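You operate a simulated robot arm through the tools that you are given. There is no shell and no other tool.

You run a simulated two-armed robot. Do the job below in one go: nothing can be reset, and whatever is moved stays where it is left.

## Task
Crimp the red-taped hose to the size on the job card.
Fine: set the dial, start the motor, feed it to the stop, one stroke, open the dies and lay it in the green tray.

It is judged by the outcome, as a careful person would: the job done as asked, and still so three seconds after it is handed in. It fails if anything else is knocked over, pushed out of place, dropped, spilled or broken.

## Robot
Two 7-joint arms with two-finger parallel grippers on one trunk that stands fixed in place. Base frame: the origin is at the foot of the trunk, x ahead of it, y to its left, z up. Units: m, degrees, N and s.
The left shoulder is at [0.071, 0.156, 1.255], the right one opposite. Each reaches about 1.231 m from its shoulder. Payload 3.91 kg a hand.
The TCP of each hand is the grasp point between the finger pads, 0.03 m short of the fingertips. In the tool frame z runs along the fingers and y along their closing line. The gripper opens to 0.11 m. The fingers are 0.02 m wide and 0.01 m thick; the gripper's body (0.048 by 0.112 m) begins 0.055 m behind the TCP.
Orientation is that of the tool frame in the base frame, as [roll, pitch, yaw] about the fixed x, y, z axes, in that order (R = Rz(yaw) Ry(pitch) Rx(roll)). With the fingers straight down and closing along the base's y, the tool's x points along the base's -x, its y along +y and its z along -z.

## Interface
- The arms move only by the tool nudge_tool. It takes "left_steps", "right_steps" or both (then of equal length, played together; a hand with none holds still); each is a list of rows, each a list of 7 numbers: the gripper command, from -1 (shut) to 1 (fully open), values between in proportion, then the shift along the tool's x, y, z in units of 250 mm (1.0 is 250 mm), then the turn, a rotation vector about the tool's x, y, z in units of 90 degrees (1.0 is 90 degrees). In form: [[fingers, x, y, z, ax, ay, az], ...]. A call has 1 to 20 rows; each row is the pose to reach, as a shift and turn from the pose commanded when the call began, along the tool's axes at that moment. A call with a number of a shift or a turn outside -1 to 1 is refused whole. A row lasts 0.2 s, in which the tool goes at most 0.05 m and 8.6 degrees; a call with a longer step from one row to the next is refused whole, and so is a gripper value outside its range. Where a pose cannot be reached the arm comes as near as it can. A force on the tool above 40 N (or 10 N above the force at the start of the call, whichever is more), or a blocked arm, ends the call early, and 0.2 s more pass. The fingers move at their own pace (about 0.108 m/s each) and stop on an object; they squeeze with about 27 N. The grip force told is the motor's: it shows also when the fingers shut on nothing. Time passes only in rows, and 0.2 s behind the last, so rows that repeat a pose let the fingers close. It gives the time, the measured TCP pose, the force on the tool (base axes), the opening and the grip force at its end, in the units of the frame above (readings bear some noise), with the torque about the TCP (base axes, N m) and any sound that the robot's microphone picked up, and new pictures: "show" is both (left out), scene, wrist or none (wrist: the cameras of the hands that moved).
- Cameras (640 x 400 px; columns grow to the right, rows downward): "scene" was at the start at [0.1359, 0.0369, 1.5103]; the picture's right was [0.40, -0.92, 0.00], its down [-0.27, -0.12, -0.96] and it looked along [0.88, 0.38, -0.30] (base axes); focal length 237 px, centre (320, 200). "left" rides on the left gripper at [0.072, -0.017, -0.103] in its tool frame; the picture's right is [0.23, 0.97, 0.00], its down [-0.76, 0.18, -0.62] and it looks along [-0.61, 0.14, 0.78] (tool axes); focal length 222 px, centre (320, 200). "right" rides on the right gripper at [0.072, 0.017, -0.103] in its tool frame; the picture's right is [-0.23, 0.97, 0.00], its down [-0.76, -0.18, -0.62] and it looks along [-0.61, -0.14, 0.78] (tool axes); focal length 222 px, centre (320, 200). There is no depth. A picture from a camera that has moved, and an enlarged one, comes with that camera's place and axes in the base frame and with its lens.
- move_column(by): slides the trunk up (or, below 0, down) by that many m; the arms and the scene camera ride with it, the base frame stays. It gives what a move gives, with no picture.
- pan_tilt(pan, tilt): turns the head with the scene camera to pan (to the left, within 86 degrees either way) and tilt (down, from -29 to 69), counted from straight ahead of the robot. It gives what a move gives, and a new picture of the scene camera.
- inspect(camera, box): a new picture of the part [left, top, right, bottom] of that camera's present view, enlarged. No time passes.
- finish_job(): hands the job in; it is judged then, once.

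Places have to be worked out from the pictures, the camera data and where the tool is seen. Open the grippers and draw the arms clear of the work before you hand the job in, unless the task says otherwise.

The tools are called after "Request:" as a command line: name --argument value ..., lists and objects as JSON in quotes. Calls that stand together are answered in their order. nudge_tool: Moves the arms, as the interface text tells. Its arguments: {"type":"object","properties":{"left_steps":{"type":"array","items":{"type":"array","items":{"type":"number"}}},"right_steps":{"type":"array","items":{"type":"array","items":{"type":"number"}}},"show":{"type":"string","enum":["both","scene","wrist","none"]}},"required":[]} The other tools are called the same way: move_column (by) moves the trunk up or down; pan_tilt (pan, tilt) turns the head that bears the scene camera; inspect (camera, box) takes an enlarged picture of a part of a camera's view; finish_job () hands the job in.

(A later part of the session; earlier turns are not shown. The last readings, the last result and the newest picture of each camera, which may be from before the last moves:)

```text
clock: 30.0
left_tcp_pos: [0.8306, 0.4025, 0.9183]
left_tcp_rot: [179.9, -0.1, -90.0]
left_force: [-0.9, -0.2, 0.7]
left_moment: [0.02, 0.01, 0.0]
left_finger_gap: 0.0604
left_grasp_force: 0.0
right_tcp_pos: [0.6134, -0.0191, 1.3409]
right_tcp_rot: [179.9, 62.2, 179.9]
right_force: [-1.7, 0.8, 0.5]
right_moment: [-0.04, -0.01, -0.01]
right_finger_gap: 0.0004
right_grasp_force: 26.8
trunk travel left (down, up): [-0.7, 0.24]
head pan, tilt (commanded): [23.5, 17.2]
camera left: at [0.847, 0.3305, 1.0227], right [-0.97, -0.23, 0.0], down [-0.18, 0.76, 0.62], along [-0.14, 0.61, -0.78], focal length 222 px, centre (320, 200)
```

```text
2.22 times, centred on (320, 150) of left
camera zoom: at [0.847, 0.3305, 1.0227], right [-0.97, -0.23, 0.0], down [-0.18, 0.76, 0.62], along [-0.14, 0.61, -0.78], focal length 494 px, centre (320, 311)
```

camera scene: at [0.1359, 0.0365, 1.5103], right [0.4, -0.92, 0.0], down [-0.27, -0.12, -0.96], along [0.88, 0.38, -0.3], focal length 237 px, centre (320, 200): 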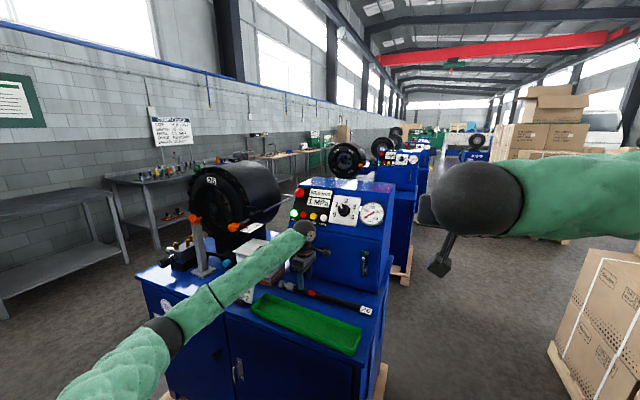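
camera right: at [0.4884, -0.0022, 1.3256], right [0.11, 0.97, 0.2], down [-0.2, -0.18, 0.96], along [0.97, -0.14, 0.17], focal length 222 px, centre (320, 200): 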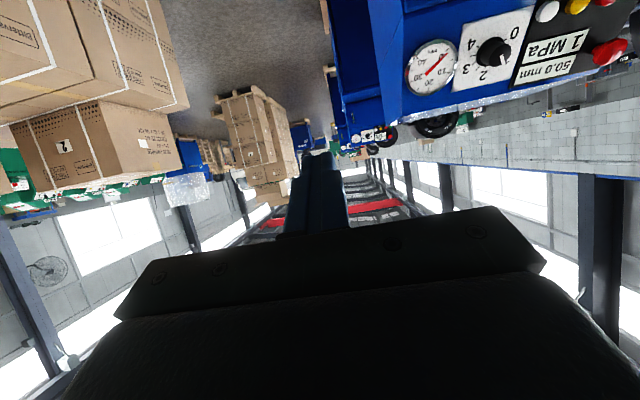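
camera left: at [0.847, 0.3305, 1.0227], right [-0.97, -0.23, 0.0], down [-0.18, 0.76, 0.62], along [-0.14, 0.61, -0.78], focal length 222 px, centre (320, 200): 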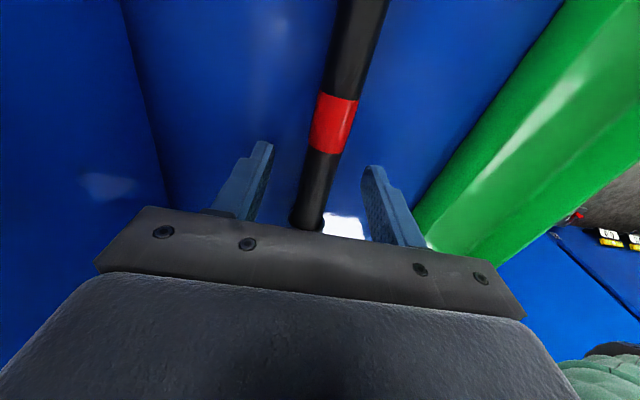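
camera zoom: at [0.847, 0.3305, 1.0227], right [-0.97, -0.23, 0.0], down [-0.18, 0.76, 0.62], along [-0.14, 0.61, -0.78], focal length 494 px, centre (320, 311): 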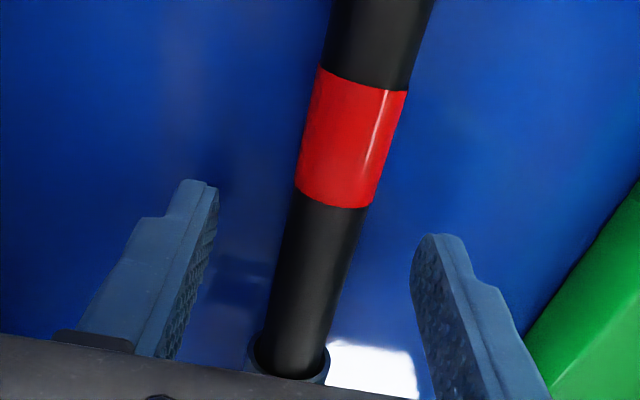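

Fingertips are at about z=0.888, just below the hose axis. I'll lower 3 mm more and close on the hose.

Request:
nudge_tool --left_steps '[[0.1, 0, 0, 0.012, 0, 0, 0], [-1, 0, 0, 0.012, 0, 0, 0], [-1, 0, 0, 0.012, 0, 0, 0], [-1, 0, 0, 0.012, 0, 0, 0]]' --show "wrist"

Request:
inspect --camera "scene" --box '[270, 250, 340, 305]'

```text
clock: 31.0
left_tcp_pos: [0.8299, 0.403, 0.9164]
left_tcp_rot: [179.9, 0.0, -89.9]
left_force: [0.6, 0.7, 1.2]
left_moment: [0.1, 0.01, 0.0]
left_finger_gap: 0.0206
left_grasp_force: 26.9
right_tcp_pos: [0.6122, -0.0187, 1.3419]
right_tcp_rot: [-180.0, 62.2, 179.9]
right_force: [-0.6, -0.7, 0.0]
right_moment: [0.0, 0.03, 0.0]
right_finger_gap: 0.0
right_grasp_force: 27.0
trunk travel left (down, up): [-0.7, 0.24]
head pan, tilt (commanded): [23.5, 17.2]
camera left: at [0.8471, 0.331, 1.0198], right [-0.97, -0.23, 0.0], down [-0.18, 0.76, 0.62], along [-0.14, 0.61, -0.78], focal length 222 px, centre (320, 200)
```

left: 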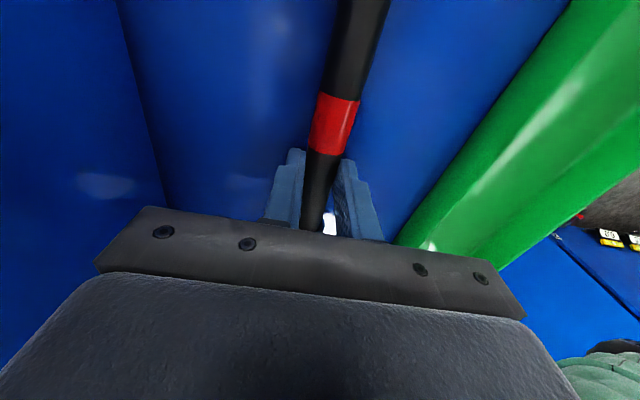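

```text
7.27 times, centred on (305, 278) of scene
camera zoom: at [0.136, 0.0368, 1.5103], right [0.4, -0.92, 0.0], down [-0.27, -0.12, -0.96], along [0.88, 0.38, -0.3], focal length 1727 px, centre (429, -364)
```

zoom: 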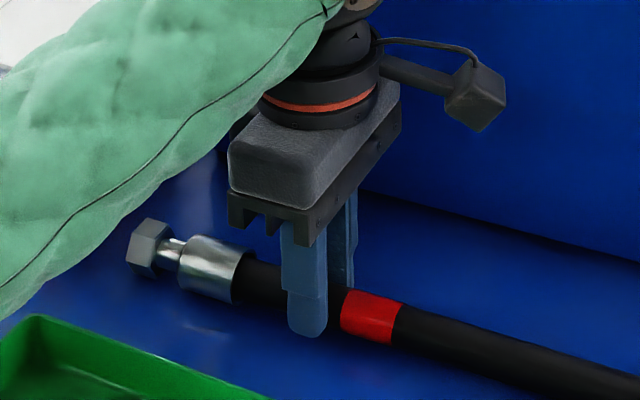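

Gripped, gap 20.6 mm. I'll lift 6 cm and check how the hose hangs.

Request:
nudge_tool --left_steps '[[-1, 0, 0, -0.05, 0, 0, 0], [-1, 0, 0, -0.12, 0, 0, 0], [-1, 0, 0, -0.2, 0, 0, 0], [-1, 0, 0, -0.28, 0, 0, 0], [-1, 0, 0, -0.28, 0, 0, 0]]' --show "both"

Request:
inspect --camera "scene" --box '[250, 230, 390, 320]'

```text
clock: 32.2
left_tcp_pos: [0.8306, 0.4024, 0.9866]
left_tcp_rot: [179.9, 0.0, -90.1]
left_force: [0.0, 0.3, -2.8]
left_moment: [-0.04, -0.03, 0.01]
left_finger_gap: 0.0205
left_grasp_force: 27.2
right_tcp_pos: [0.614, -0.0185, 1.3406]
right_tcp_rot: [180.0, 62.3, 179.8]
right_force: [0.5, 0.3, -0.2]
right_moment: [0.02, -0.02, -0.03]
right_finger_gap: 0.0002
right_grasp_force: 26.6
trunk travel left (down, up): [-0.7, 0.24]
head pan, tilt (commanded): [23.5, 17.2]
camera scene: at [0.1369, 0.0368, 1.5102], right [0.4, -0.92, 0.0], down [-0.27, -0.12, -0.96], along [0.88, 0.38, -0.3], focal length 237 px, centre (320, 200)
camera left: at [0.8479, 0.3307, 1.0892], right [-0.97, -0.23, 0.0], down [-0.18, 0.76, 0.62], along [-0.14, 0.61, -0.78], focal length 222 px, centre (320, 200)
```

scene: 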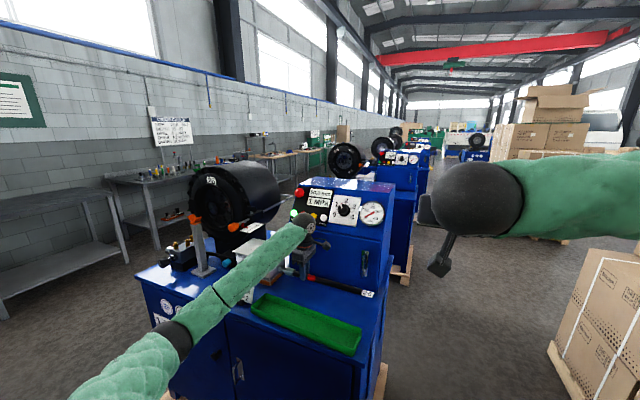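
left: 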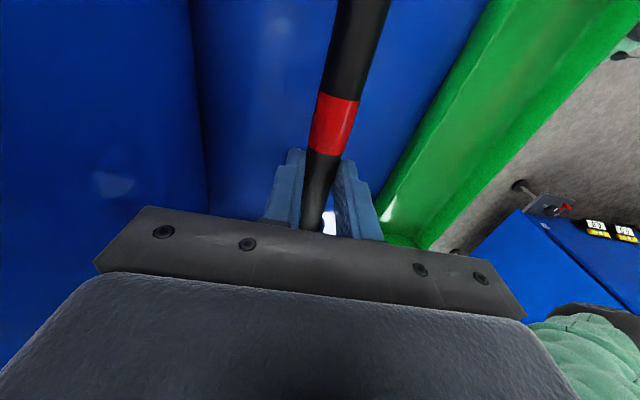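

```text
4.44 times, centred on (320, 275) of scene
camera zoom: at [0.1369, 0.0368, 1.5102], right [0.4, -0.92, 0.0], down [-0.27, -0.12, -0.96], along [0.88, 0.38, -0.3], focal length 1055 px, centre (320, -133)
```

zoom: 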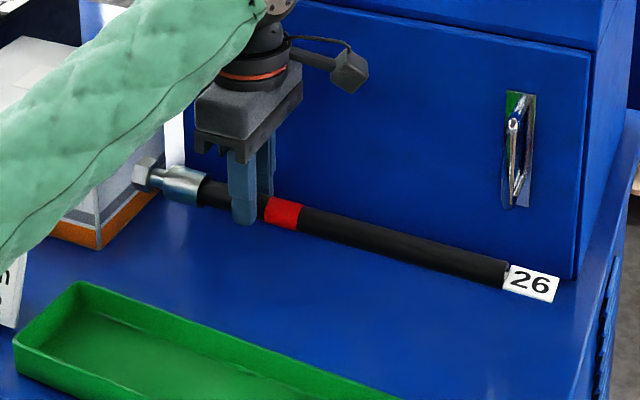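

The hose hangs level with a steady grip (about 2.8 N). I'll raise it clear, then move back and left before turning it towards the die.

Request:
nudge_tool --left_steps '[[-1, 0, 0, -0.16, 0, 0, 0], [-1, 0, 0, -0.33, 0, 0, 0], [-1, -0.02, 0.05, -0.5, 0, 0, 0], [-1, -0.08, 0.14, -0.64, 0, 0, 0], [-1, -0.16, 0.24, -0.78, 0, 0, 0], [-1, -0.26, 0.36, -0.88, 0, 0, 0], [-1, -0.36, 0.48, -0.96, 0, 0, 0], [-1, -0.44, 0.56, -1.0, 0, 0, 0], [-1, -0.44, 0.56, -1.0, 0, 0, 0]]' --show "both"

```text
clock: 34.2
left_tcp_pos: [0.6912, 0.5131, 1.2358]
left_tcp_rot: [180.0, 0.0, -90.0]
left_force: [-0.3, -0.1, -3.7]
left_moment: [-0.04, 0.02, 0.01]
left_finger_gap: 0.0207
left_grasp_force: 27.1
right_tcp_pos: [0.6137, -0.019, 1.3408]
right_tcp_rot: [179.8, 62.2, 179.9]
right_force: [0.2, -0.1, -0.1]
right_moment: [0.02, 0.01, 0.04]
right_finger_gap: 0.0
right_grasp_force: 26.8
trunk travel left (down, up): [-0.7, 0.24]
head pan, tilt (commanded): [23.5, 17.2]
camera scene: at [0.137, 0.0366, 1.5101], right [0.4, -0.92, 0.0], down [-0.27, -0.12, -0.96], along [0.88, 0.38, -0.3], focal length 237 px, centre (320, 200)
camera left: at [0.7076, 0.4404, 1.3392], right [-0.97, -0.23, 0.0], down [-0.18, 0.76, 0.62], along [-0.14, 0.61, -0.78], focal length 222 px, centre (320, 200)
```

scene: 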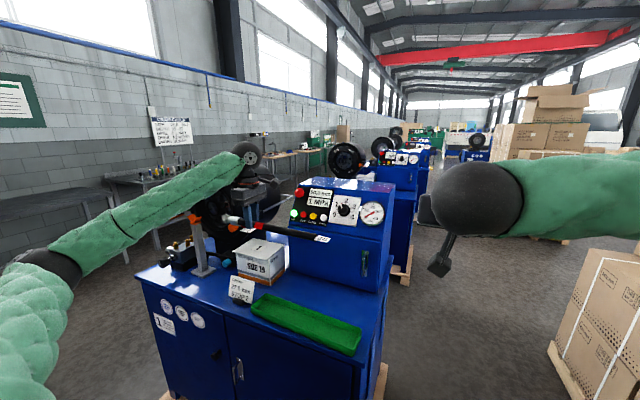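
left: 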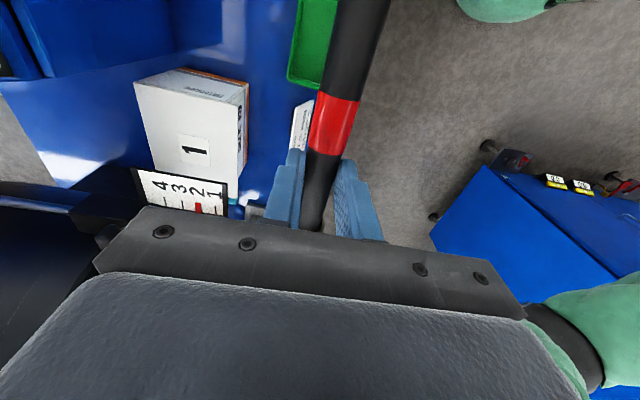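

The arm's reach with the fingers straight down would be marginal at the die. So I'll yaw the hose towards +x first in two halves, then roll the hand about the hose axis so the wrist sits nearer the robot.

Request:
nudge_tool --left_steps '[[-1, -0.08, 0, -0.03, 0, 0, 0.0833], [-1, -0.16, 0, -0.06, 0, 0, 0.1667], [-1, -0.24, 0, -0.09, 0, 0, 0.25], [-1, -0.32, 0, -0.12, 0, 0, 0.3333], [-1, -0.4, 0, -0.15, 0, 0, 0.4167], [-1, -0.48, 0, -0.18, 0, 0, 0.5]]' --show "both"

Request:
inspect --camera "left" --box '[60, 120, 280, 260]'

```text
clock: 35.6
left_tcp_pos: [0.6908, 0.6338, 1.2802]
left_tcp_rot: [180.0, 0.0, -135.2]
left_force: [-0.3, -0.5, -4.5]
left_moment: [-0.04, 0.06, 0.02]
left_finger_gap: 0.0206
left_grasp_force: 27.1
right_tcp_pos: [0.6138, -0.0188, 1.3414]
right_tcp_rot: [-180.0, 62.2, -180.0]
right_force: [-0.1, -0.1, 0.4]
right_moment: [-0.01, -0.01, 0.0]
right_finger_gap: 0.0
right_grasp_force: 26.9
trunk travel left (down, up): [-0.7, 0.24]
head pan, tilt (commanded): [23.5, 17.2]
camera scene: at [0.1358, 0.0374, 1.5103], right [0.4, -0.92, 0.0], down [-0.27, -0.12, -0.96], along [0.88, 0.38, -0.3], focal length 237 px, centre (320, 200)
camera left: at [0.6513, 0.5709, 1.3842], right [-0.85, 0.53, 0.0], down [0.41, 0.66, 0.62], along [0.33, 0.53, -0.78], focal length 222 px, centre (320, 200)
```

scene: 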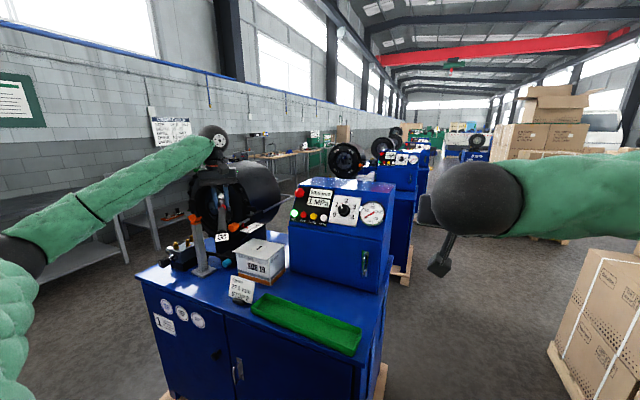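
left: 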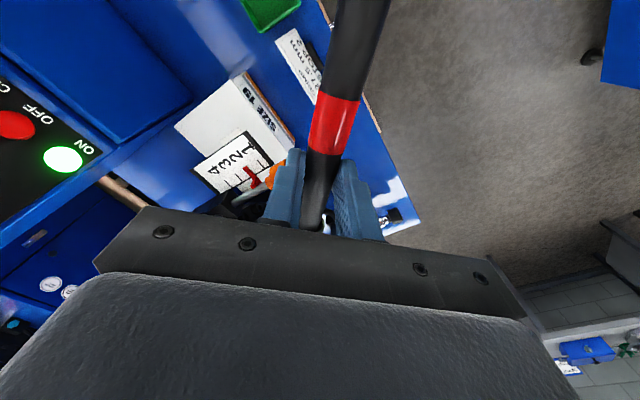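

```text
2.86 times, centred on (170, 190) of left
camera zoom: at [0.6513, 0.5709, 1.3842], right [-0.85, 0.53, 0.0], down [0.41, 0.66, 0.62], along [0.33, 0.53, -0.78], focal length 635 px, centre (749, 229)
```

zoom: 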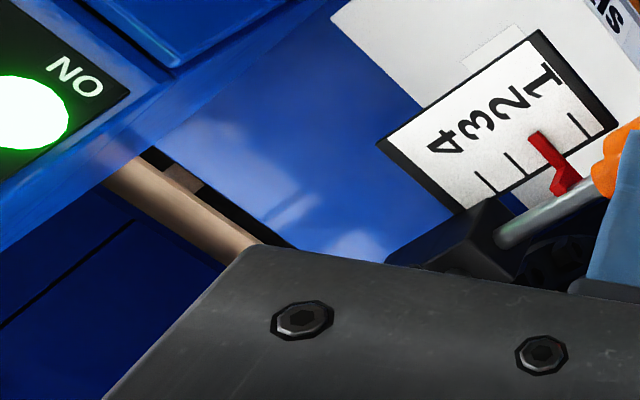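

Request:
inspect --camera "left" --box '[215, 140, 285, 195]'

Request:
inspect --camera "scene" --box '[0, 120, 260, 300]'

```text
7.27 times, centred on (250, 168) of left
camera zoom: at [0.6513, 0.5709, 1.3842], right [-0.85, 0.53, 0.0], down [0.41, 0.66, 0.62], along [0.33, 0.53, -0.78], focal length 1615 px, centre (829, 436)
```

zoom: 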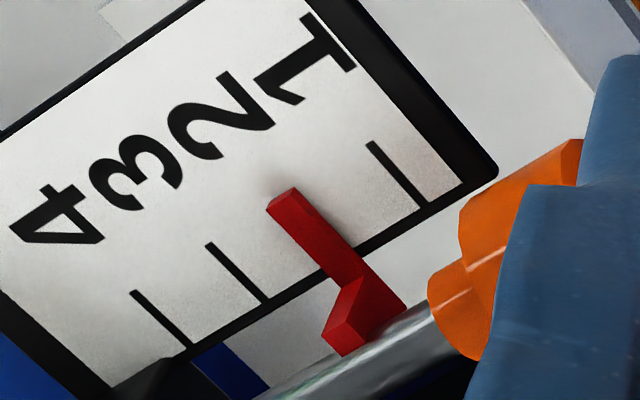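

```text
2.22 times, centred on (130, 210) of scene
camera zoom: at [0.1358, 0.0374, 1.5103], right [0.4, -0.92, 0.0], down [-0.27, -0.12, -0.96], along [0.88, 0.38, -0.3], focal length 528 px, centre (742, 178)
```

zoom: 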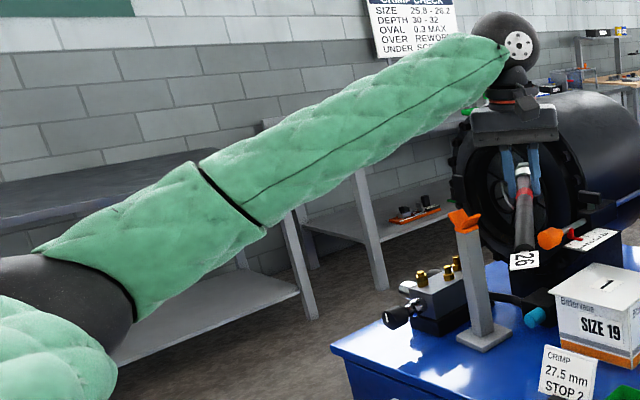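

The stop pointer sits on tick 2. The tail and forearm have room, so I'll finish the second 45° of yaw while moving further left.

Request:
nudge_tool --left_steps '[[-1, -0.0755, 0.0755, 0, 0, 0, 0.0833], [-1, -0.151, 0.151, 0, 0, 0, 0.1667], [-1, -0.2265, 0.2265, 0, 0, 0, 0.25], [-1, -0.302, 0.302, 0, 0, 0, 0.3333], [-1, -0.3775, 0.3775, 0, 0, 0, 0.4167], [-1, -0.453, 0.453, 0, 0, 0, 0.5]]' --show "both"

Request:
inspect --camera "scene" --box '[100, 140, 300, 265]'

```text
clock: 37.0
left_tcp_pos: [0.6916, 0.7941, 1.282]
left_tcp_rot: [-180.0, 0.0, -180.0]
left_force: [0.7, -0.1, -3.4]
left_moment: [0.0, 0.06, 0.02]
left_finger_gap: 0.0204
left_grasp_force: 27.0
right_tcp_pos: [0.6132, -0.0173, 1.3416]
right_tcp_rot: [180.0, 62.1, 179.9]
right_force: [0.1, 0.6, 0.0]
right_moment: [0.05, 0.0, 0.02]
right_finger_gap: 0.0001
right_grasp_force: 26.6
trunk travel left (down, up): [-0.7, 0.24]
head pan, tilt (commanded): [23.5, 17.2]
camera scene: at [0.1362, 0.0378, 1.5102], right [0.4, -0.92, 0.0], down [-0.27, -0.12, -0.96], along [0.88, 0.38, -0.3], focal length 237 px, centre (320, 200)
camera left: at [0.6189, 0.7779, 1.3845], right [-0.23, 0.97, 0.0], down [0.76, 0.18, 0.62], along [0.61, 0.14, -0.78], focal length 222 px, centre (320, 200)
```

scene: 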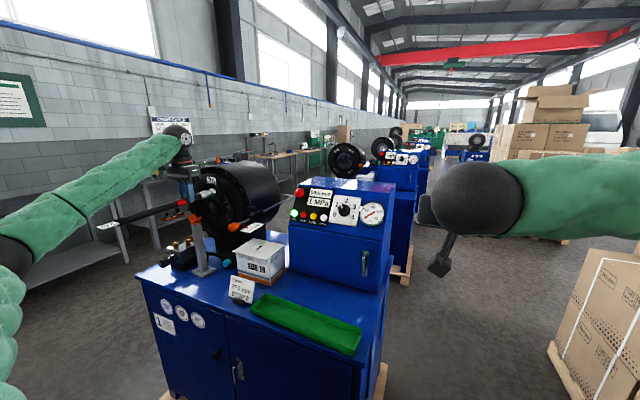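
left: 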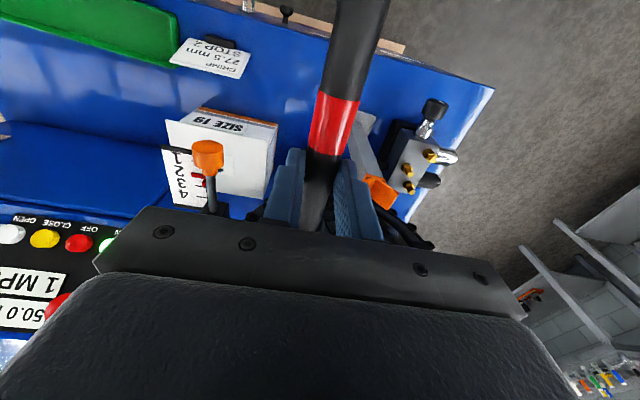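

```text
3.20 times, centred on (200, 202) of scene
camera zoom: at [0.1362, 0.0378, 1.5102], right [0.4, -0.92, 0.0], down [-0.27, -0.12, -0.96], along [0.88, 0.38, -0.3], focal length 760 px, centre (704, 192)
```

zoom: 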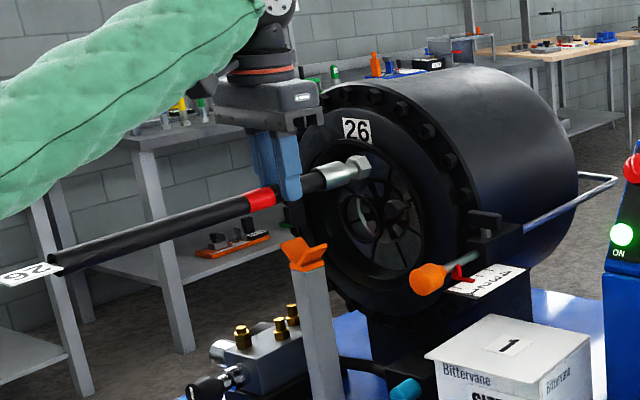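

The hose now points at the die and is held level. I'll roll the hand 45° about the hose axis (wrist towards the robot's centre line) and centre it over the feed axis, still above the V-rest.

Request:
nudge_tool --left_steps '[[-1, 0, 0.055, 0.005, -0.0833, 0, 0], [-1, 0, 0.11, 0.01, -0.1667, 0, 0], [-1, 0, 0.166, 0.016, -0.25, 0, 0], [-1, 0, 0.221, 0.021, -0.3333, 0, 0], [-1, 0, 0.277, 0.027, -0.4167, 0, 0], [-1, 0, 0.332, 0.032, -0.5, 0, 0], [-1, 0, 0.332, 0.032, -0.5, 0, 0]]' --show "both"

Request:
inspect --camera "scene" --box '[100, 140, 300, 265]'

```text
clock: 38.6
left_tcp_pos: [0.6905, 0.8771, 1.2738]
left_tcp_rot: [134.9, 0.0, -180.0]
left_force: [-0.6, -0.2, -4.1]
left_moment: [-0.05, 0.05, 0.01]
left_finger_gap: 0.0208
left_grasp_force: 27.2
right_tcp_pos: [0.6135, -0.0187, 1.3428]
right_tcp_rot: [180.0, 62.2, 179.9]
right_force: [-1.2, -0.5, -0.5]
right_moment: [-0.03, -0.01, 0.0]
right_finger_gap: 0.0001
right_grasp_force: 27.1
trunk travel left (down, up): [-0.7, 0.24]
head pan, tilt (commanded): [23.5, 17.2]
camera scene: at [0.1362, 0.037, 1.5102], right [0.4, -0.92, 0.0], down [-0.27, -0.12, -0.96], along [0.88, 0.38, -0.3], focal length 237 px, centre (320, 200)
camera left: at [0.6181, 0.7918, 1.3341], right [-0.23, 0.69, 0.69], down [0.76, -0.32, 0.57], along [0.61, 0.65, -0.45], focal length 222 px, centre (320, 200)
```

scene: 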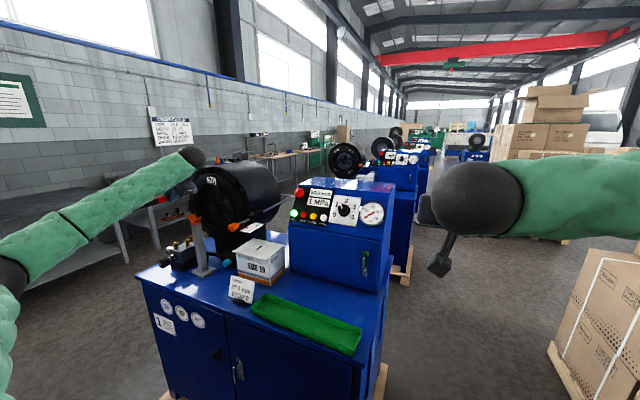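
left: 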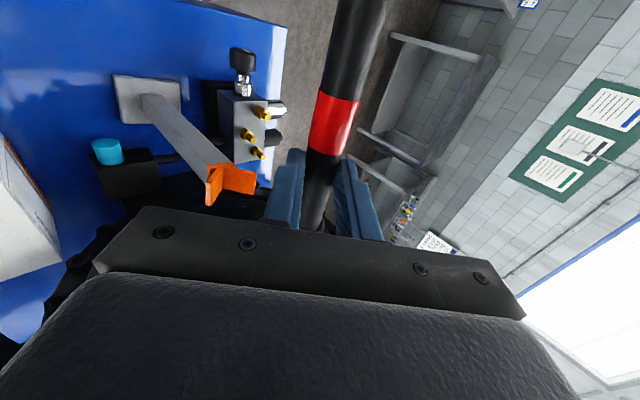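

```text
3.20 times, centred on (200, 202) of scene
camera zoom: at [0.1362, 0.037, 1.5102], right [0.4, -0.92, 0.0], down [-0.27, -0.12, -0.96], along [0.88, 0.38, -0.3], focal length 760 px, centre (704, 192)
```

zoom: 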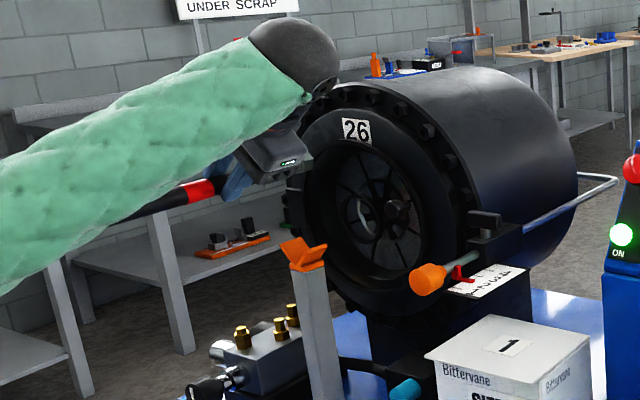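

Request:
inspect --camera "left" --box '[170, 130, 290, 210]'

Request:
inspect --camera "scene" --box '[180, 200, 220, 230]'

Request:
inspect --camera "scene" --box '[190, 170, 250, 230]'

```text
5.00 times, centred on (230, 170) of left
camera zoom: at [0.6181, 0.7918, 1.3341], right [-0.23, 0.69, 0.69], down [0.76, -0.32, 0.57], along [0.61, 0.65, -0.45], focal length 1111 px, centre (770, 350)
```

zoom: 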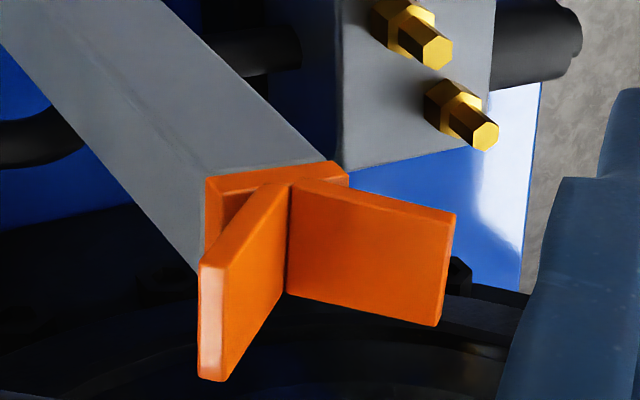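

```text
13.33 times, centred on (200, 215) of scene
camera zoom: at [0.1362, 0.037, 1.5102], right [0.4, -0.92, 0.0], down [-0.27, -0.12, -0.96], along [0.88, 0.38, -0.3], focal length 3166 px, centre (1920, 0)
```

zoom: 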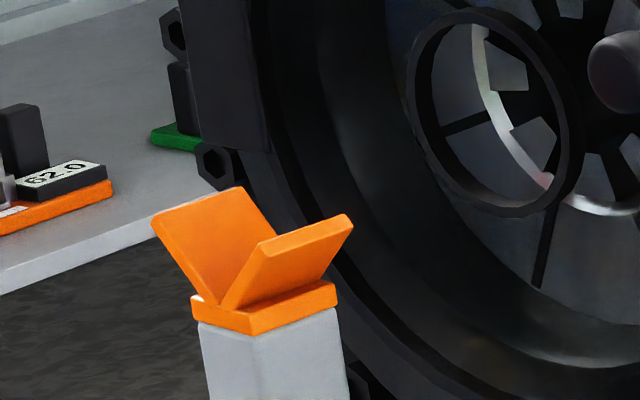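

```text
6.67 times, centred on (220, 200) of scene
camera zoom: at [0.1362, 0.037, 1.5102], right [0.4, -0.92, 0.0], down [-0.27, -0.12, -0.96], along [0.88, 0.38, -0.3], focal length 1583 px, centre (987, 200)
```

zoom: 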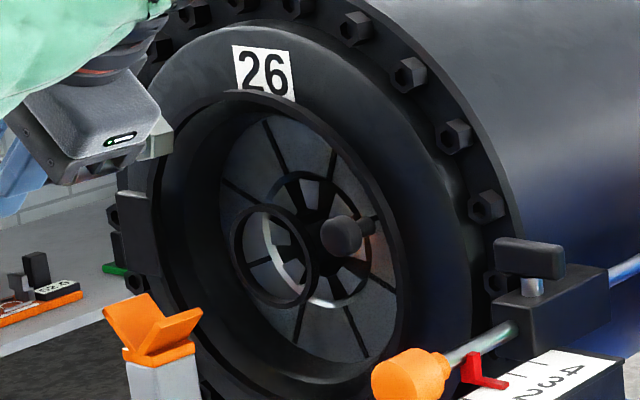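

From this view the V-rest occupies x 0.764–0.798 with its plates up to z≈1.155. The fingers can't pass it at feed height, so a grip 0.12 m from the tip won't work; I need about 0.22 m, behind the V. I'll go back the same way, set the hose down where it was, and regrip further back.

Request:
nudge_tool --left_steps '[[-1, 0, -0.0353, -0.043, 0.0833, 0, 0], [-1, 0, -0.0706, -0.0859, 0.1667, 0, 0], [-1, 0, -0.1059, -0.1289, 0.25, 0, 0], [-1, 0, -0.1412, -0.1718, 0.3333, 0, 0], [-1, 0, -0.1765, -0.2148, 0.4167, 0, 0], [-1, 0, -0.2118, -0.2577, 0.5, 0, 0]]' --show "none"

```text
clock: 40.0
left_tcp_pos: [0.691, 0.7925, 1.2827]
left_tcp_rot: [-179.9, 0.0, -179.9]
left_force: [0.3, -0.5, -3.6]
left_moment: [-0.02, 0.08, -0.04]
left_finger_gap: 0.0206
left_grasp_force: 27.0
right_tcp_pos: [0.613, -0.0195, 1.3408]
right_tcp_rot: [180.0, 62.3, 179.9]
right_force: [-0.3, -0.6, 0.8]
right_moment: [0.02, 0.0, 0.0]
right_finger_gap: 0.0002
right_grasp_force: 27.1
trunk travel left (down, up): [-0.7, 0.24]
head pan, tilt (commanded): [23.5, 17.2]
```

Now yaw the hose back along y while moving right.

Request:
nudge_tool --left_steps '[[-1, 0, -0.0817, 0.0067, 0, 0, -0.0833], [-1, 0, -0.1633, 0.0133, 0, 0, -0.1667], [-1, 0, -0.245, 0.02, 0, 0, -0.25], [-1, 0, -0.3267, 0.0267, 0, 0, -0.3333], [-1, 0, -0.4083, 0.0333, 0, 0, -0.4167], [-1, 0, -0.49, 0.04, 0, 0, -0.5], [-1, 0, -0.5717, 0.0467, 0, 0, -0.5833], [-1, 0, -0.6533, 0.0533, 0, 0, -0.6667], [-1, 0, -0.735, 0.06, 0, 0, -0.75], [-1, 0, -0.8167, 0.0667, 0, 0, -0.8333], [-1, 0, -0.8983, 0.0733, 0, 0, -0.9167], [-1, 0, -0.98, 0.08, 0, 0, -1.0]]' --show "scene"

```text
clock: 42.6
left_tcp_pos: [0.6913, 0.5479, 1.2614]
left_tcp_rot: [-180.0, -0.1, -89.8]
left_force: [-1.9, 0.1, -3.6]
left_moment: [-0.03, 0.0, 0.04]
left_finger_gap: 0.0204
left_grasp_force: 27.3
right_tcp_pos: [0.6141, -0.0181, 1.3417]
right_tcp_rot: [179.9, 62.2, 179.9]
right_force: [-0.6, 0.1, -0.8]
right_moment: [0.0, 0.03, 0.02]
right_finger_gap: 0.0
right_grasp_force: 27.0
trunk travel left (down, up): [-0.7, 0.24]
head pan, tilt (commanded): [23.5, 17.2]
camera scene: at [0.1365, 0.0364, 1.5102], right [0.4, -0.92, 0.0], down [-0.27, -0.12, -0.96], along [0.88, 0.38, -0.3], focal length 237 px, centre (320, 200)
```

scene: 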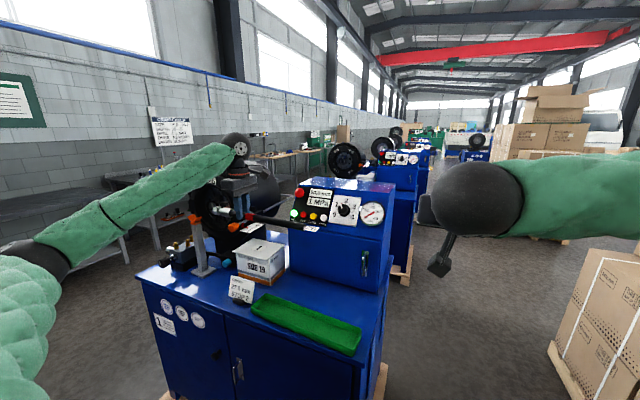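

Next, over the original spot: lateral first, then down.

Request:
nudge_tool --left_steps '[[-1, 0.12, -0.11, 0.04, 0, 0, 0], [-1, 0.24, -0.22, 0.08, 0, 0, 0], [-1, 0.36, -0.335, 0.13, 0, 0, 0], [-1, 0.48, -0.445, 0.2, 0, 0, 0], [-1, 0.582, -0.556, 0.3, 0, 0, 0], [-1, 0.582, -0.556, 0.47, 0, 0, 0], [-1, 0.582, -0.556, 0.64, 0, 0, 0], [-1, 0.582, -0.556, 0.8, 0, 0, 0], [-1, 0.582, -0.556, 0.96, 0, 0, 0], [-1, 0.582, -0.556, 0.96, 0, 0, 0]]' --show "both"

```text
clock: 44.8
left_tcp_pos: [0.8291, 0.4021, 1.0214]
left_tcp_rot: [-179.9, 0.1, -90.0]
left_force: [0.0, 0.8, -3.6]
left_moment: [-0.08, 0.0, -0.05]
left_finger_gap: 0.0208
left_grasp_force: 27.0
right_tcp_pos: [0.6134, -0.0199, 1.3416]
right_tcp_rot: [179.9, 62.3, 179.9]
right_force: [0.3, 0.6, -0.3]
right_moment: [0.0, 0.0, -0.01]
right_finger_gap: 0.0
right_grasp_force: 27.0
trunk travel left (down, up): [-0.7, 0.24]
head pan, tilt (commanded): [23.5, 17.2]
camera scene: at [0.136, 0.0363, 1.5103], right [0.4, -0.92, 0.0], down [-0.27, -0.12, -0.96], along [0.88, 0.38, -0.3], focal length 237 px, centre (320, 200)
camera left: at [0.8463, 0.3311, 1.1242], right [-0.97, -0.23, 0.0], down [-0.18, 0.76, 0.62], along [-0.14, 0.61, -0.78], focal length 222 px, centre (320, 200)
```

scene: 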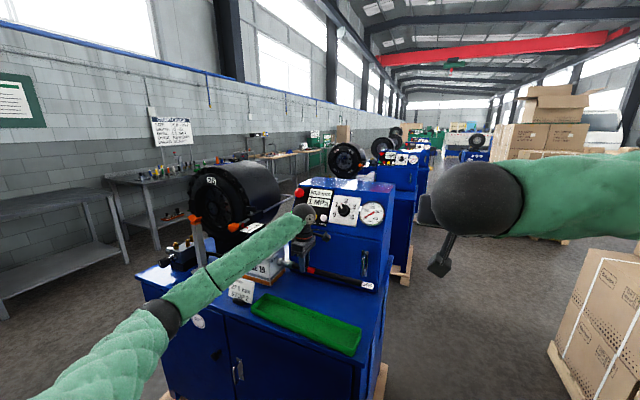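
left: 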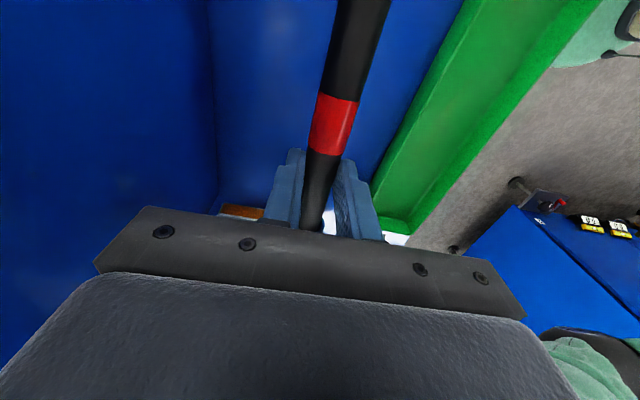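

Lowering slowly to touch down.

Request:
nudge_tool --left_steps '[[-1, 0, 0, 0.12, 0, 0, 0], [-1, 0, 0, 0.24, 0, 0, 0], [-1, 0, 0, 0.34, 0, 0, 0], [-1, 0, 0, 0.39, 0, 0, 0], [-1, 0, 0, 0.41, 0, 0, 0], [-1, 0, 0, 0.416, 0, 0, 0]]' --show "none"

```text
clock: 46.2
left_tcp_pos: [0.8298, 0.4019, 0.9175]
left_tcp_rot: [180.0, 0.0, -90.0]
left_force: [-0.8, 0.3, -2.5]
left_moment: [-0.07, 0.01, -0.05]
left_finger_gap: 0.0206
left_grasp_force: 26.8
right_tcp_pos: [0.6149, -0.0189, 1.3411]
right_tcp_rot: [-180.0, 62.2, 179.9]
right_force: [-0.3, -0.3, -0.5]
right_moment: [-0.01, -0.01, 0.01]
right_finger_gap: 0.0
right_grasp_force: 26.8
trunk travel left (down, up): [-0.7, 0.24]
head pan, tilt (commanded): [23.5, 17.2]
```

Nearly touching (the force is dropping). A further 1.5 mm, then I'll open a little to release and lift off.

Request:
nudge_tool --left_steps '[[-1, 0, 0, 0.004, 0, 0, 0], [-1, 0, 0, 0.006, 0, 0, 0], [-0.3, 0, 0, 0.006, 0, 0, 0], [-0.1, 0, 0, 0.004, 0, 0, 0], [0.1, 0, 0, 0.0, 0, 0, 0], [0.1, 0, 0, -0.06, 0, 0, 0], [0.1, 0, 0, -0.2, 0, 0, 0], [0.1, 0, 0, -0.32, 0, 0, 0]]' --show "both"

Request:
inspect --camera "left" --box '[220, 0, 420, 240]'

Request:
inspect --camera "scene" --box '[240, 240, 400, 340]'

```text
clock: 48.0
left_tcp_pos: [0.8309, 0.4027, 0.997]
left_tcp_rot: [-180.0, 0.0, -90.0]
left_force: [-0.2, 0.0, 0.1]
left_moment: [0.02, 0.03, 0.01]
left_finger_gap: 0.0605
left_grasp_force: 0.0
right_tcp_pos: [0.6126, -0.0195, 1.3413]
right_tcp_rot: [179.9, 62.2, 179.9]
right_force: [0.7, -0.3, 0.3]
right_moment: [-0.04, 0.02, 0.02]
right_finger_gap: 0.0
right_grasp_force: 26.6
trunk travel left (down, up): [-0.7, 0.24]
head pan, tilt (commanded): [23.5, 17.2]
camera scene: at [0.1355, 0.0364, 1.5102], right [0.4, -0.92, 0.0], down [-0.27, -0.12, -0.96], along [0.88, 0.38, -0.3], focal length 237 px, centre (320, 200)
camera left: at [0.8475, 0.3309, 1.1006], right [-0.97, -0.23, 0.0], down [-0.18, 0.76, 0.62], along [-0.14, 0.61, -0.78], focal length 222 px, centre (320, 200)
```

scene: 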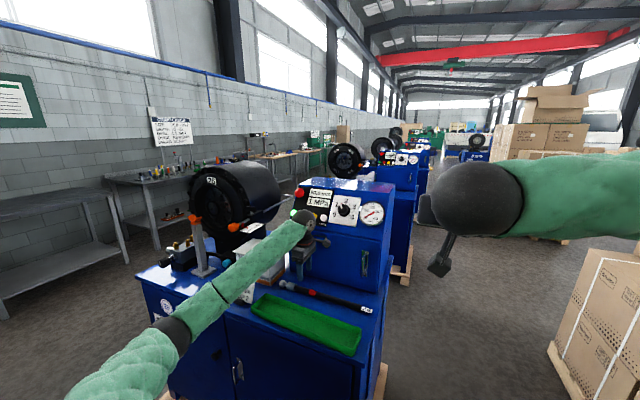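
left: 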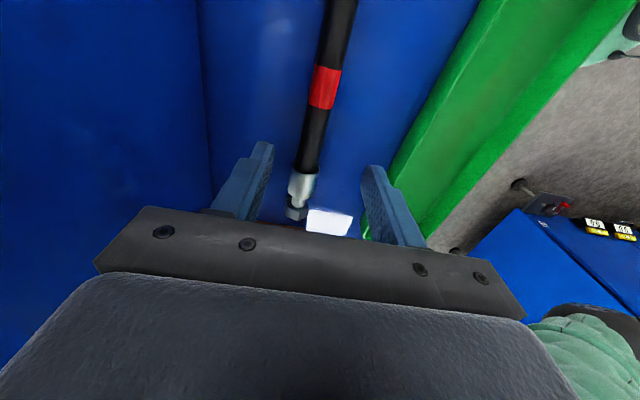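

```text
1.67 times, centred on (320, 120) of left
camera zoom: at [0.8475, 0.3309, 1.1006], right [-0.97, -0.23, 0.0], down [-0.18, 0.76, 0.62], along [-0.14, 0.61, -0.78], focal length 370 px, centre (320, 333)
```

zoom: 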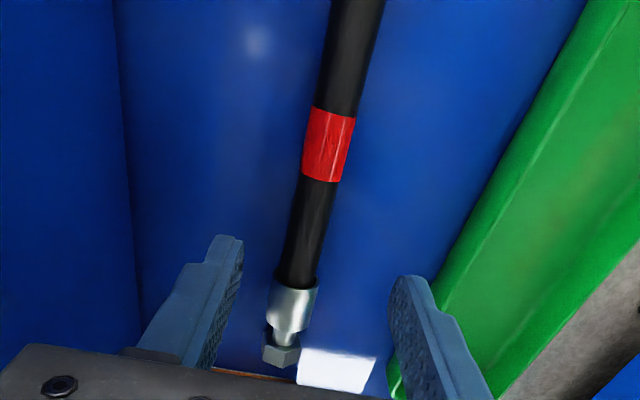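

```text
4.00 times, centred on (320, 290) of scene
camera zoom: at [0.1355, 0.0364, 1.5102], right [0.4, -0.92, 0.0], down [-0.27, -0.12, -0.96], along [0.88, 0.38, -0.3], focal length 950 px, centre (320, -160)
```

zoom: 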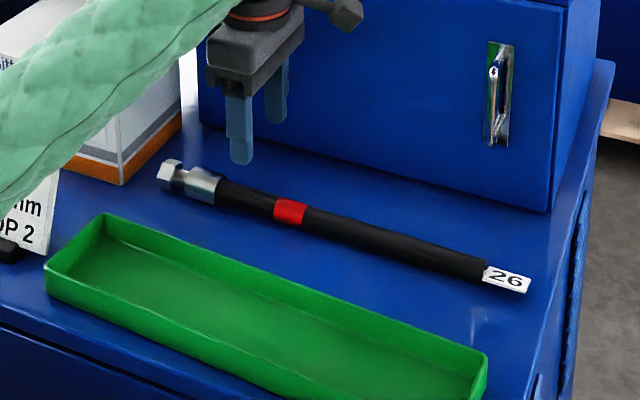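

The hose is back down safely. Before regripping I want to know how deep the stop sits in the die, so I'll raise the empty left hand and bring its camera in front of the bore.

Request:
nudge_tool --left_steps '[[0.1, 0, 0, -0.18, 0, 0, 0], [0.1, 0, 0, -0.37, 0, 0, 0], [0.1, 0, 0, -0.56, 0, 0, 0], [0.1, 0, 0, -0.75, 0, 0, 0], [0.1, -0.05, 0.05, -0.92, 0, 0, 0], [0.1, -0.18, 0.12, -0.96, 0, 0, 0], [0.1, -0.32, 0.19, -0.96, 0, 0, 0], [0.1, -0.46, 0.25, -0.96, 0, 0, 0], [0.1, -0.6, 0.31, -0.96, 0, 0, 0], [0.1, -0.74, 0.36, -0.96, 0, 0, 0], [0.1, -0.88, 0.4, -0.96, 0, 0, 0]]' --show "none"

Request:
nudge_tool --left_steps '[[0.1, -0.0709, 0.002, 0.0014, 0.0401, -0.0401, 0.063], [0.1, -0.1417, 0.004, 0.0029, 0.0802, -0.0802, 0.126], [0.1, -0.2126, 0.006, 0.0043, 0.1204, -0.1204, 0.1889], [0.1, -0.2834, 0.008, 0.0057, 0.1605, -0.1605, 0.2519], [0.1, -0.3543, 0.01, 0.0071, 0.2006, -0.2006, 0.3149], [0.1, -0.4251, 0.012, 0.0086, 0.2407, -0.2407, 0.3779], [0.1, -0.496, 0.014, 0.01, 0.2809, -0.2809, 0.4409], [0.1, -0.5669, 0.016, 0.0114, 0.321, -0.321, 0.5038], [0.1, -0.6377, 0.018, 0.0129, 0.3611, -0.3611, 0.5668], [0.1, -0.7086, 0.02, 0.0143, 0.4012, -0.4012, 0.6298], [0.1, -0.7794, 0.022, 0.0157, 0.4413, -0.4413, 0.6928], [0.1, -0.8503, 0.024, 0.0171, 0.4815, -0.4815, 0.7557], [0.1, -0.9211, 0.026, 0.0186, 0.5216, -0.5216, 0.8187], [0.1, -0.992, 0.028, 0.02, 0.5617, -0.5617, 0.8817]]' --show "both"

```text
clock: 50.4
left_tcp_pos: [0.7294, 0.6212, 1.2383]
left_tcp_rot: [-179.9, -0.1, -90.2]
left_force: [-0.1, -0.4, 0.4]
left_moment: [0.02, -0.04, -0.01]
left_finger_gap: 0.0605
left_grasp_force: 0.1
right_tcp_pos: [0.6125, -0.0175, 1.3418]
right_tcp_rot: [-179.9, 62.1, -180.0]
right_force: [-0.5, 0.6, -0.5]
right_moment: [-0.02, -0.02, -0.02]
right_finger_gap: 0.0
right_grasp_force: 27.0
trunk travel left (down, up): [-0.7, 0.24]
head pan, tilt (commanded): [23.5, 17.2]
```

```text
clock: 53.4
left_tcp_pos: [0.7231, 0.8693, 1.2314]
left_tcp_rot: [-179.8, 65.0, -179.8]
left_force: [0.0, 0.5, -0.5]
left_moment: [0.0, -0.03, -0.01]
left_finger_gap: 0.0606
left_grasp_force: 0.0
right_tcp_pos: [0.6134, -0.0183, 1.3411]
right_tcp_rot: [-180.0, 62.3, -180.0]
right_force: [0.3, 0.3, -0.9]
right_moment: [0.02, 0.01, 0.0]
right_finger_gap: 0.0
right_grasp_force: 27.2
trunk travel left (down, up): [-0.7, 0.24]
head pan, tilt (commanded): [23.5, 17.2]
camera scene: at [0.1358, 0.0378, 1.5103], right [0.4, -0.92, 0.0], down [-0.27, -0.12, -0.96], along [0.88, 0.38, -0.3], focal length 237 px, centre (320, 200)
camera left: at [0.5982, 0.8543, 1.209], right [-0.1, 0.97, -0.21], down [-0.24, 0.18, 0.95], along [0.96, 0.14, 0.22], focal length 222 px, centre (320, 200)
```

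scene: 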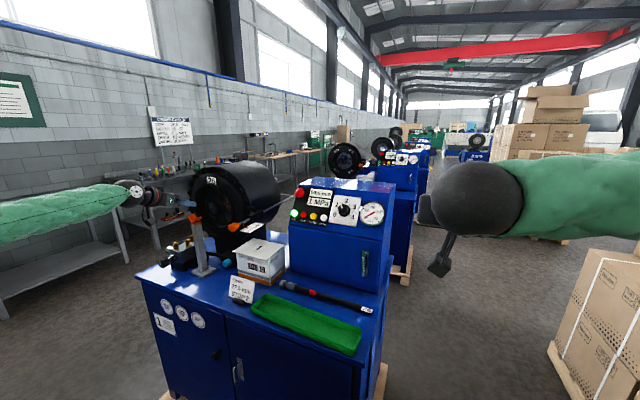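
left: 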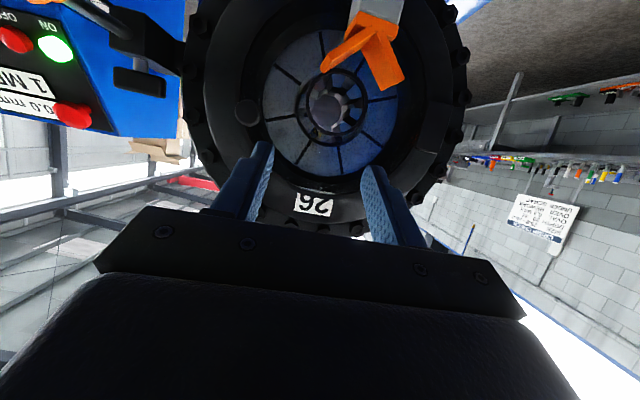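

Request:
inspect --camera "left" --box '[250, 20, 410, 180]'

Request:
inspect --camera "left" --box '[290, 65, 380, 145]'

Request:
inspect --camera "left" --box '[305, 75, 355, 125]'

```text
2.50 times, centred on (330, 100) of left
camera zoom: at [0.5982, 0.8543, 1.209], right [-0.1, 0.97, -0.21], down [-0.24, 0.18, 0.95], along [0.96, 0.14, 0.22], focal length 555 px, centre (295, 450)
```

zoom: 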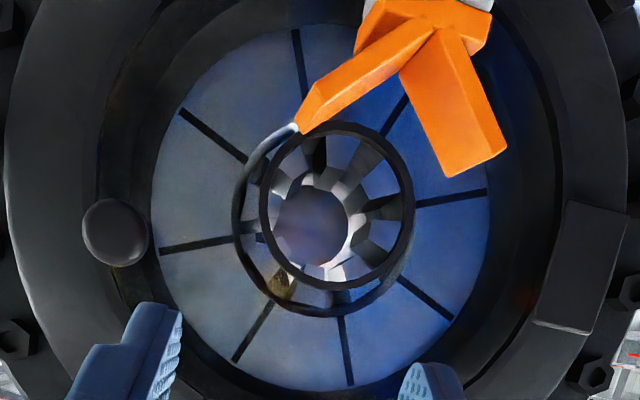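

```text
5.00 times, centred on (335, 105) of left
camera zoom: at [0.5982, 0.8543, 1.209], right [-0.1, 0.97, -0.21], down [-0.24, 0.18, 0.95], along [0.96, 0.14, 0.22], focal length 1111 px, centre (245, 675)
```

zoom: 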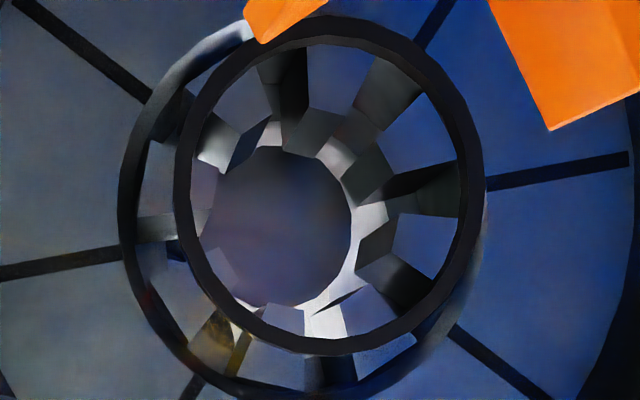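

```text
8.00 times, centred on (330, 100) of left
camera zoom: at [0.5982, 0.8543, 1.209], right [-0.1, 0.97, -0.21], down [-0.24, 0.18, 0.95], along [0.96, 0.14, 0.22], focal length 1777 px, centre (240, 1000)
```

zoom: 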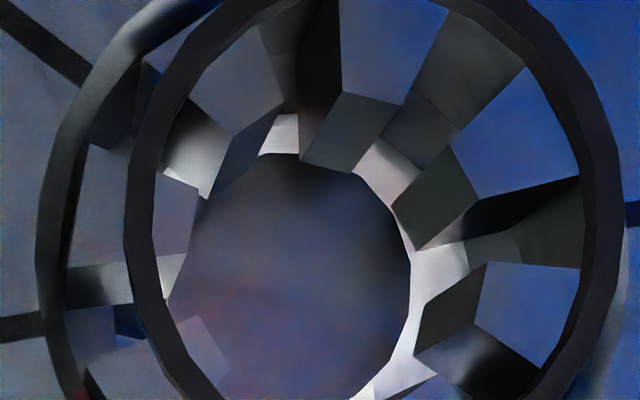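

The view along the bore shows the stop disc about 10 cm behind the ring (x≈0.99), with the die faces at about x 0.915–0.965. The tip must reach x≈0.99, so I need to grip about 0.255 m behind the tip to stay behind the V-rest. Going back to the hose.

Request:
nudge_tool --left_steps '[[0.1, -0.0031, -0.0711, 0.0007, -0.0401, 0.0401, -0.063], [0.1, -0.0063, -0.1423, 0.0014, -0.0802, 0.0802, -0.126], [0.1, -0.0094, -0.2134, 0.0021, -0.1204, 0.1204, -0.1889], [0.1, -0.0126, -0.2846, 0.0029, -0.1605, 0.1605, -0.2519], [0.1, -0.0157, -0.3557, 0.0036, -0.2006, 0.2006, -0.3149], [0.1, -0.0189, -0.4269, 0.0043, -0.2407, 0.2407, -0.3779], [0.1, -0.022, -0.498, 0.005, -0.2809, 0.2809, -0.4409], [0.1, -0.0251, -0.5691, 0.0057, -0.321, 0.321, -0.5038], [0.1, -0.0283, -0.6403, 0.0064, -0.3611, 0.3611, -0.5668], [0.1, -0.0314, -0.7114, 0.0071, -0.4012, 0.4012, -0.6298], [0.1, -0.0346, -0.7826, 0.0079, -0.4413, 0.4413, -0.6928], [0.1, -0.0377, -0.8537, 0.0086, -0.4815, 0.4815, -0.7557], [0.1, -0.0409, -0.9249, 0.0093, -0.5216, 0.5216, -0.8187], [0.1, -0.044, -0.996, 0.01, -0.5617, 0.5617, -0.8817]]' --show "none"

Request:
nudge_tool --left_steps '[[0.1, 0.16, -0.07, 0, 0, 0, 0], [0.1, 0.32, -0.14, 0, 0, 0, 0], [0.1, 0.48, -0.2, 0, 0, 0, 0], [0.1, 0.64, -0.27, 0, 0, 0, 0], [0.1, 0.8, -0.34, 0, 0, 0, 0], [0.1, 0.96, -0.4, 0, 0, 0, 0]]' --show "none"

```text
clock: 56.4
left_tcp_pos: [0.7295, 0.6203, 1.241]
left_tcp_rot: [180.0, 0.1, -89.8]
left_force: [-0.4, 0.1, -0.4]
left_moment: [0.01, -0.02, -0.02]
left_finger_gap: 0.0603
left_grasp_force: 0.1
right_tcp_pos: [0.6137, -0.0189, 1.3409]
right_tcp_rot: [179.9, 62.2, 179.9]
right_force: [1.0, 0.4, 0.2]
right_moment: [0.04, -0.02, -0.02]
right_finger_gap: 0.0
right_grasp_force: 27.2
trunk travel left (down, up): [-0.7, 0.24]
head pan, tilt (commanded): [23.5, 17.2]
```

```text
clock: 57.8
left_tcp_pos: [0.83, 0.3805, 1.2398]
left_tcp_rot: [179.9, 0.1, -89.9]
left_force: [0.8, -0.1, 0.2]
left_moment: [-0.03, 0.04, 0.0]
left_finger_gap: 0.0605
left_grasp_force: 0.1
right_tcp_pos: [0.6145, -0.0188, 1.3415]
right_tcp_rot: [179.9, 62.1, 179.9]
right_force: [-0.2, 0.4, -0.7]
right_moment: [0.01, 0.01, 0.05]
right_finger_gap: 0.0
right_grasp_force: 26.5
trunk travel left (down, up): [-0.7, 0.24]
head pan, tilt (commanded): [23.5, 17.2]
```

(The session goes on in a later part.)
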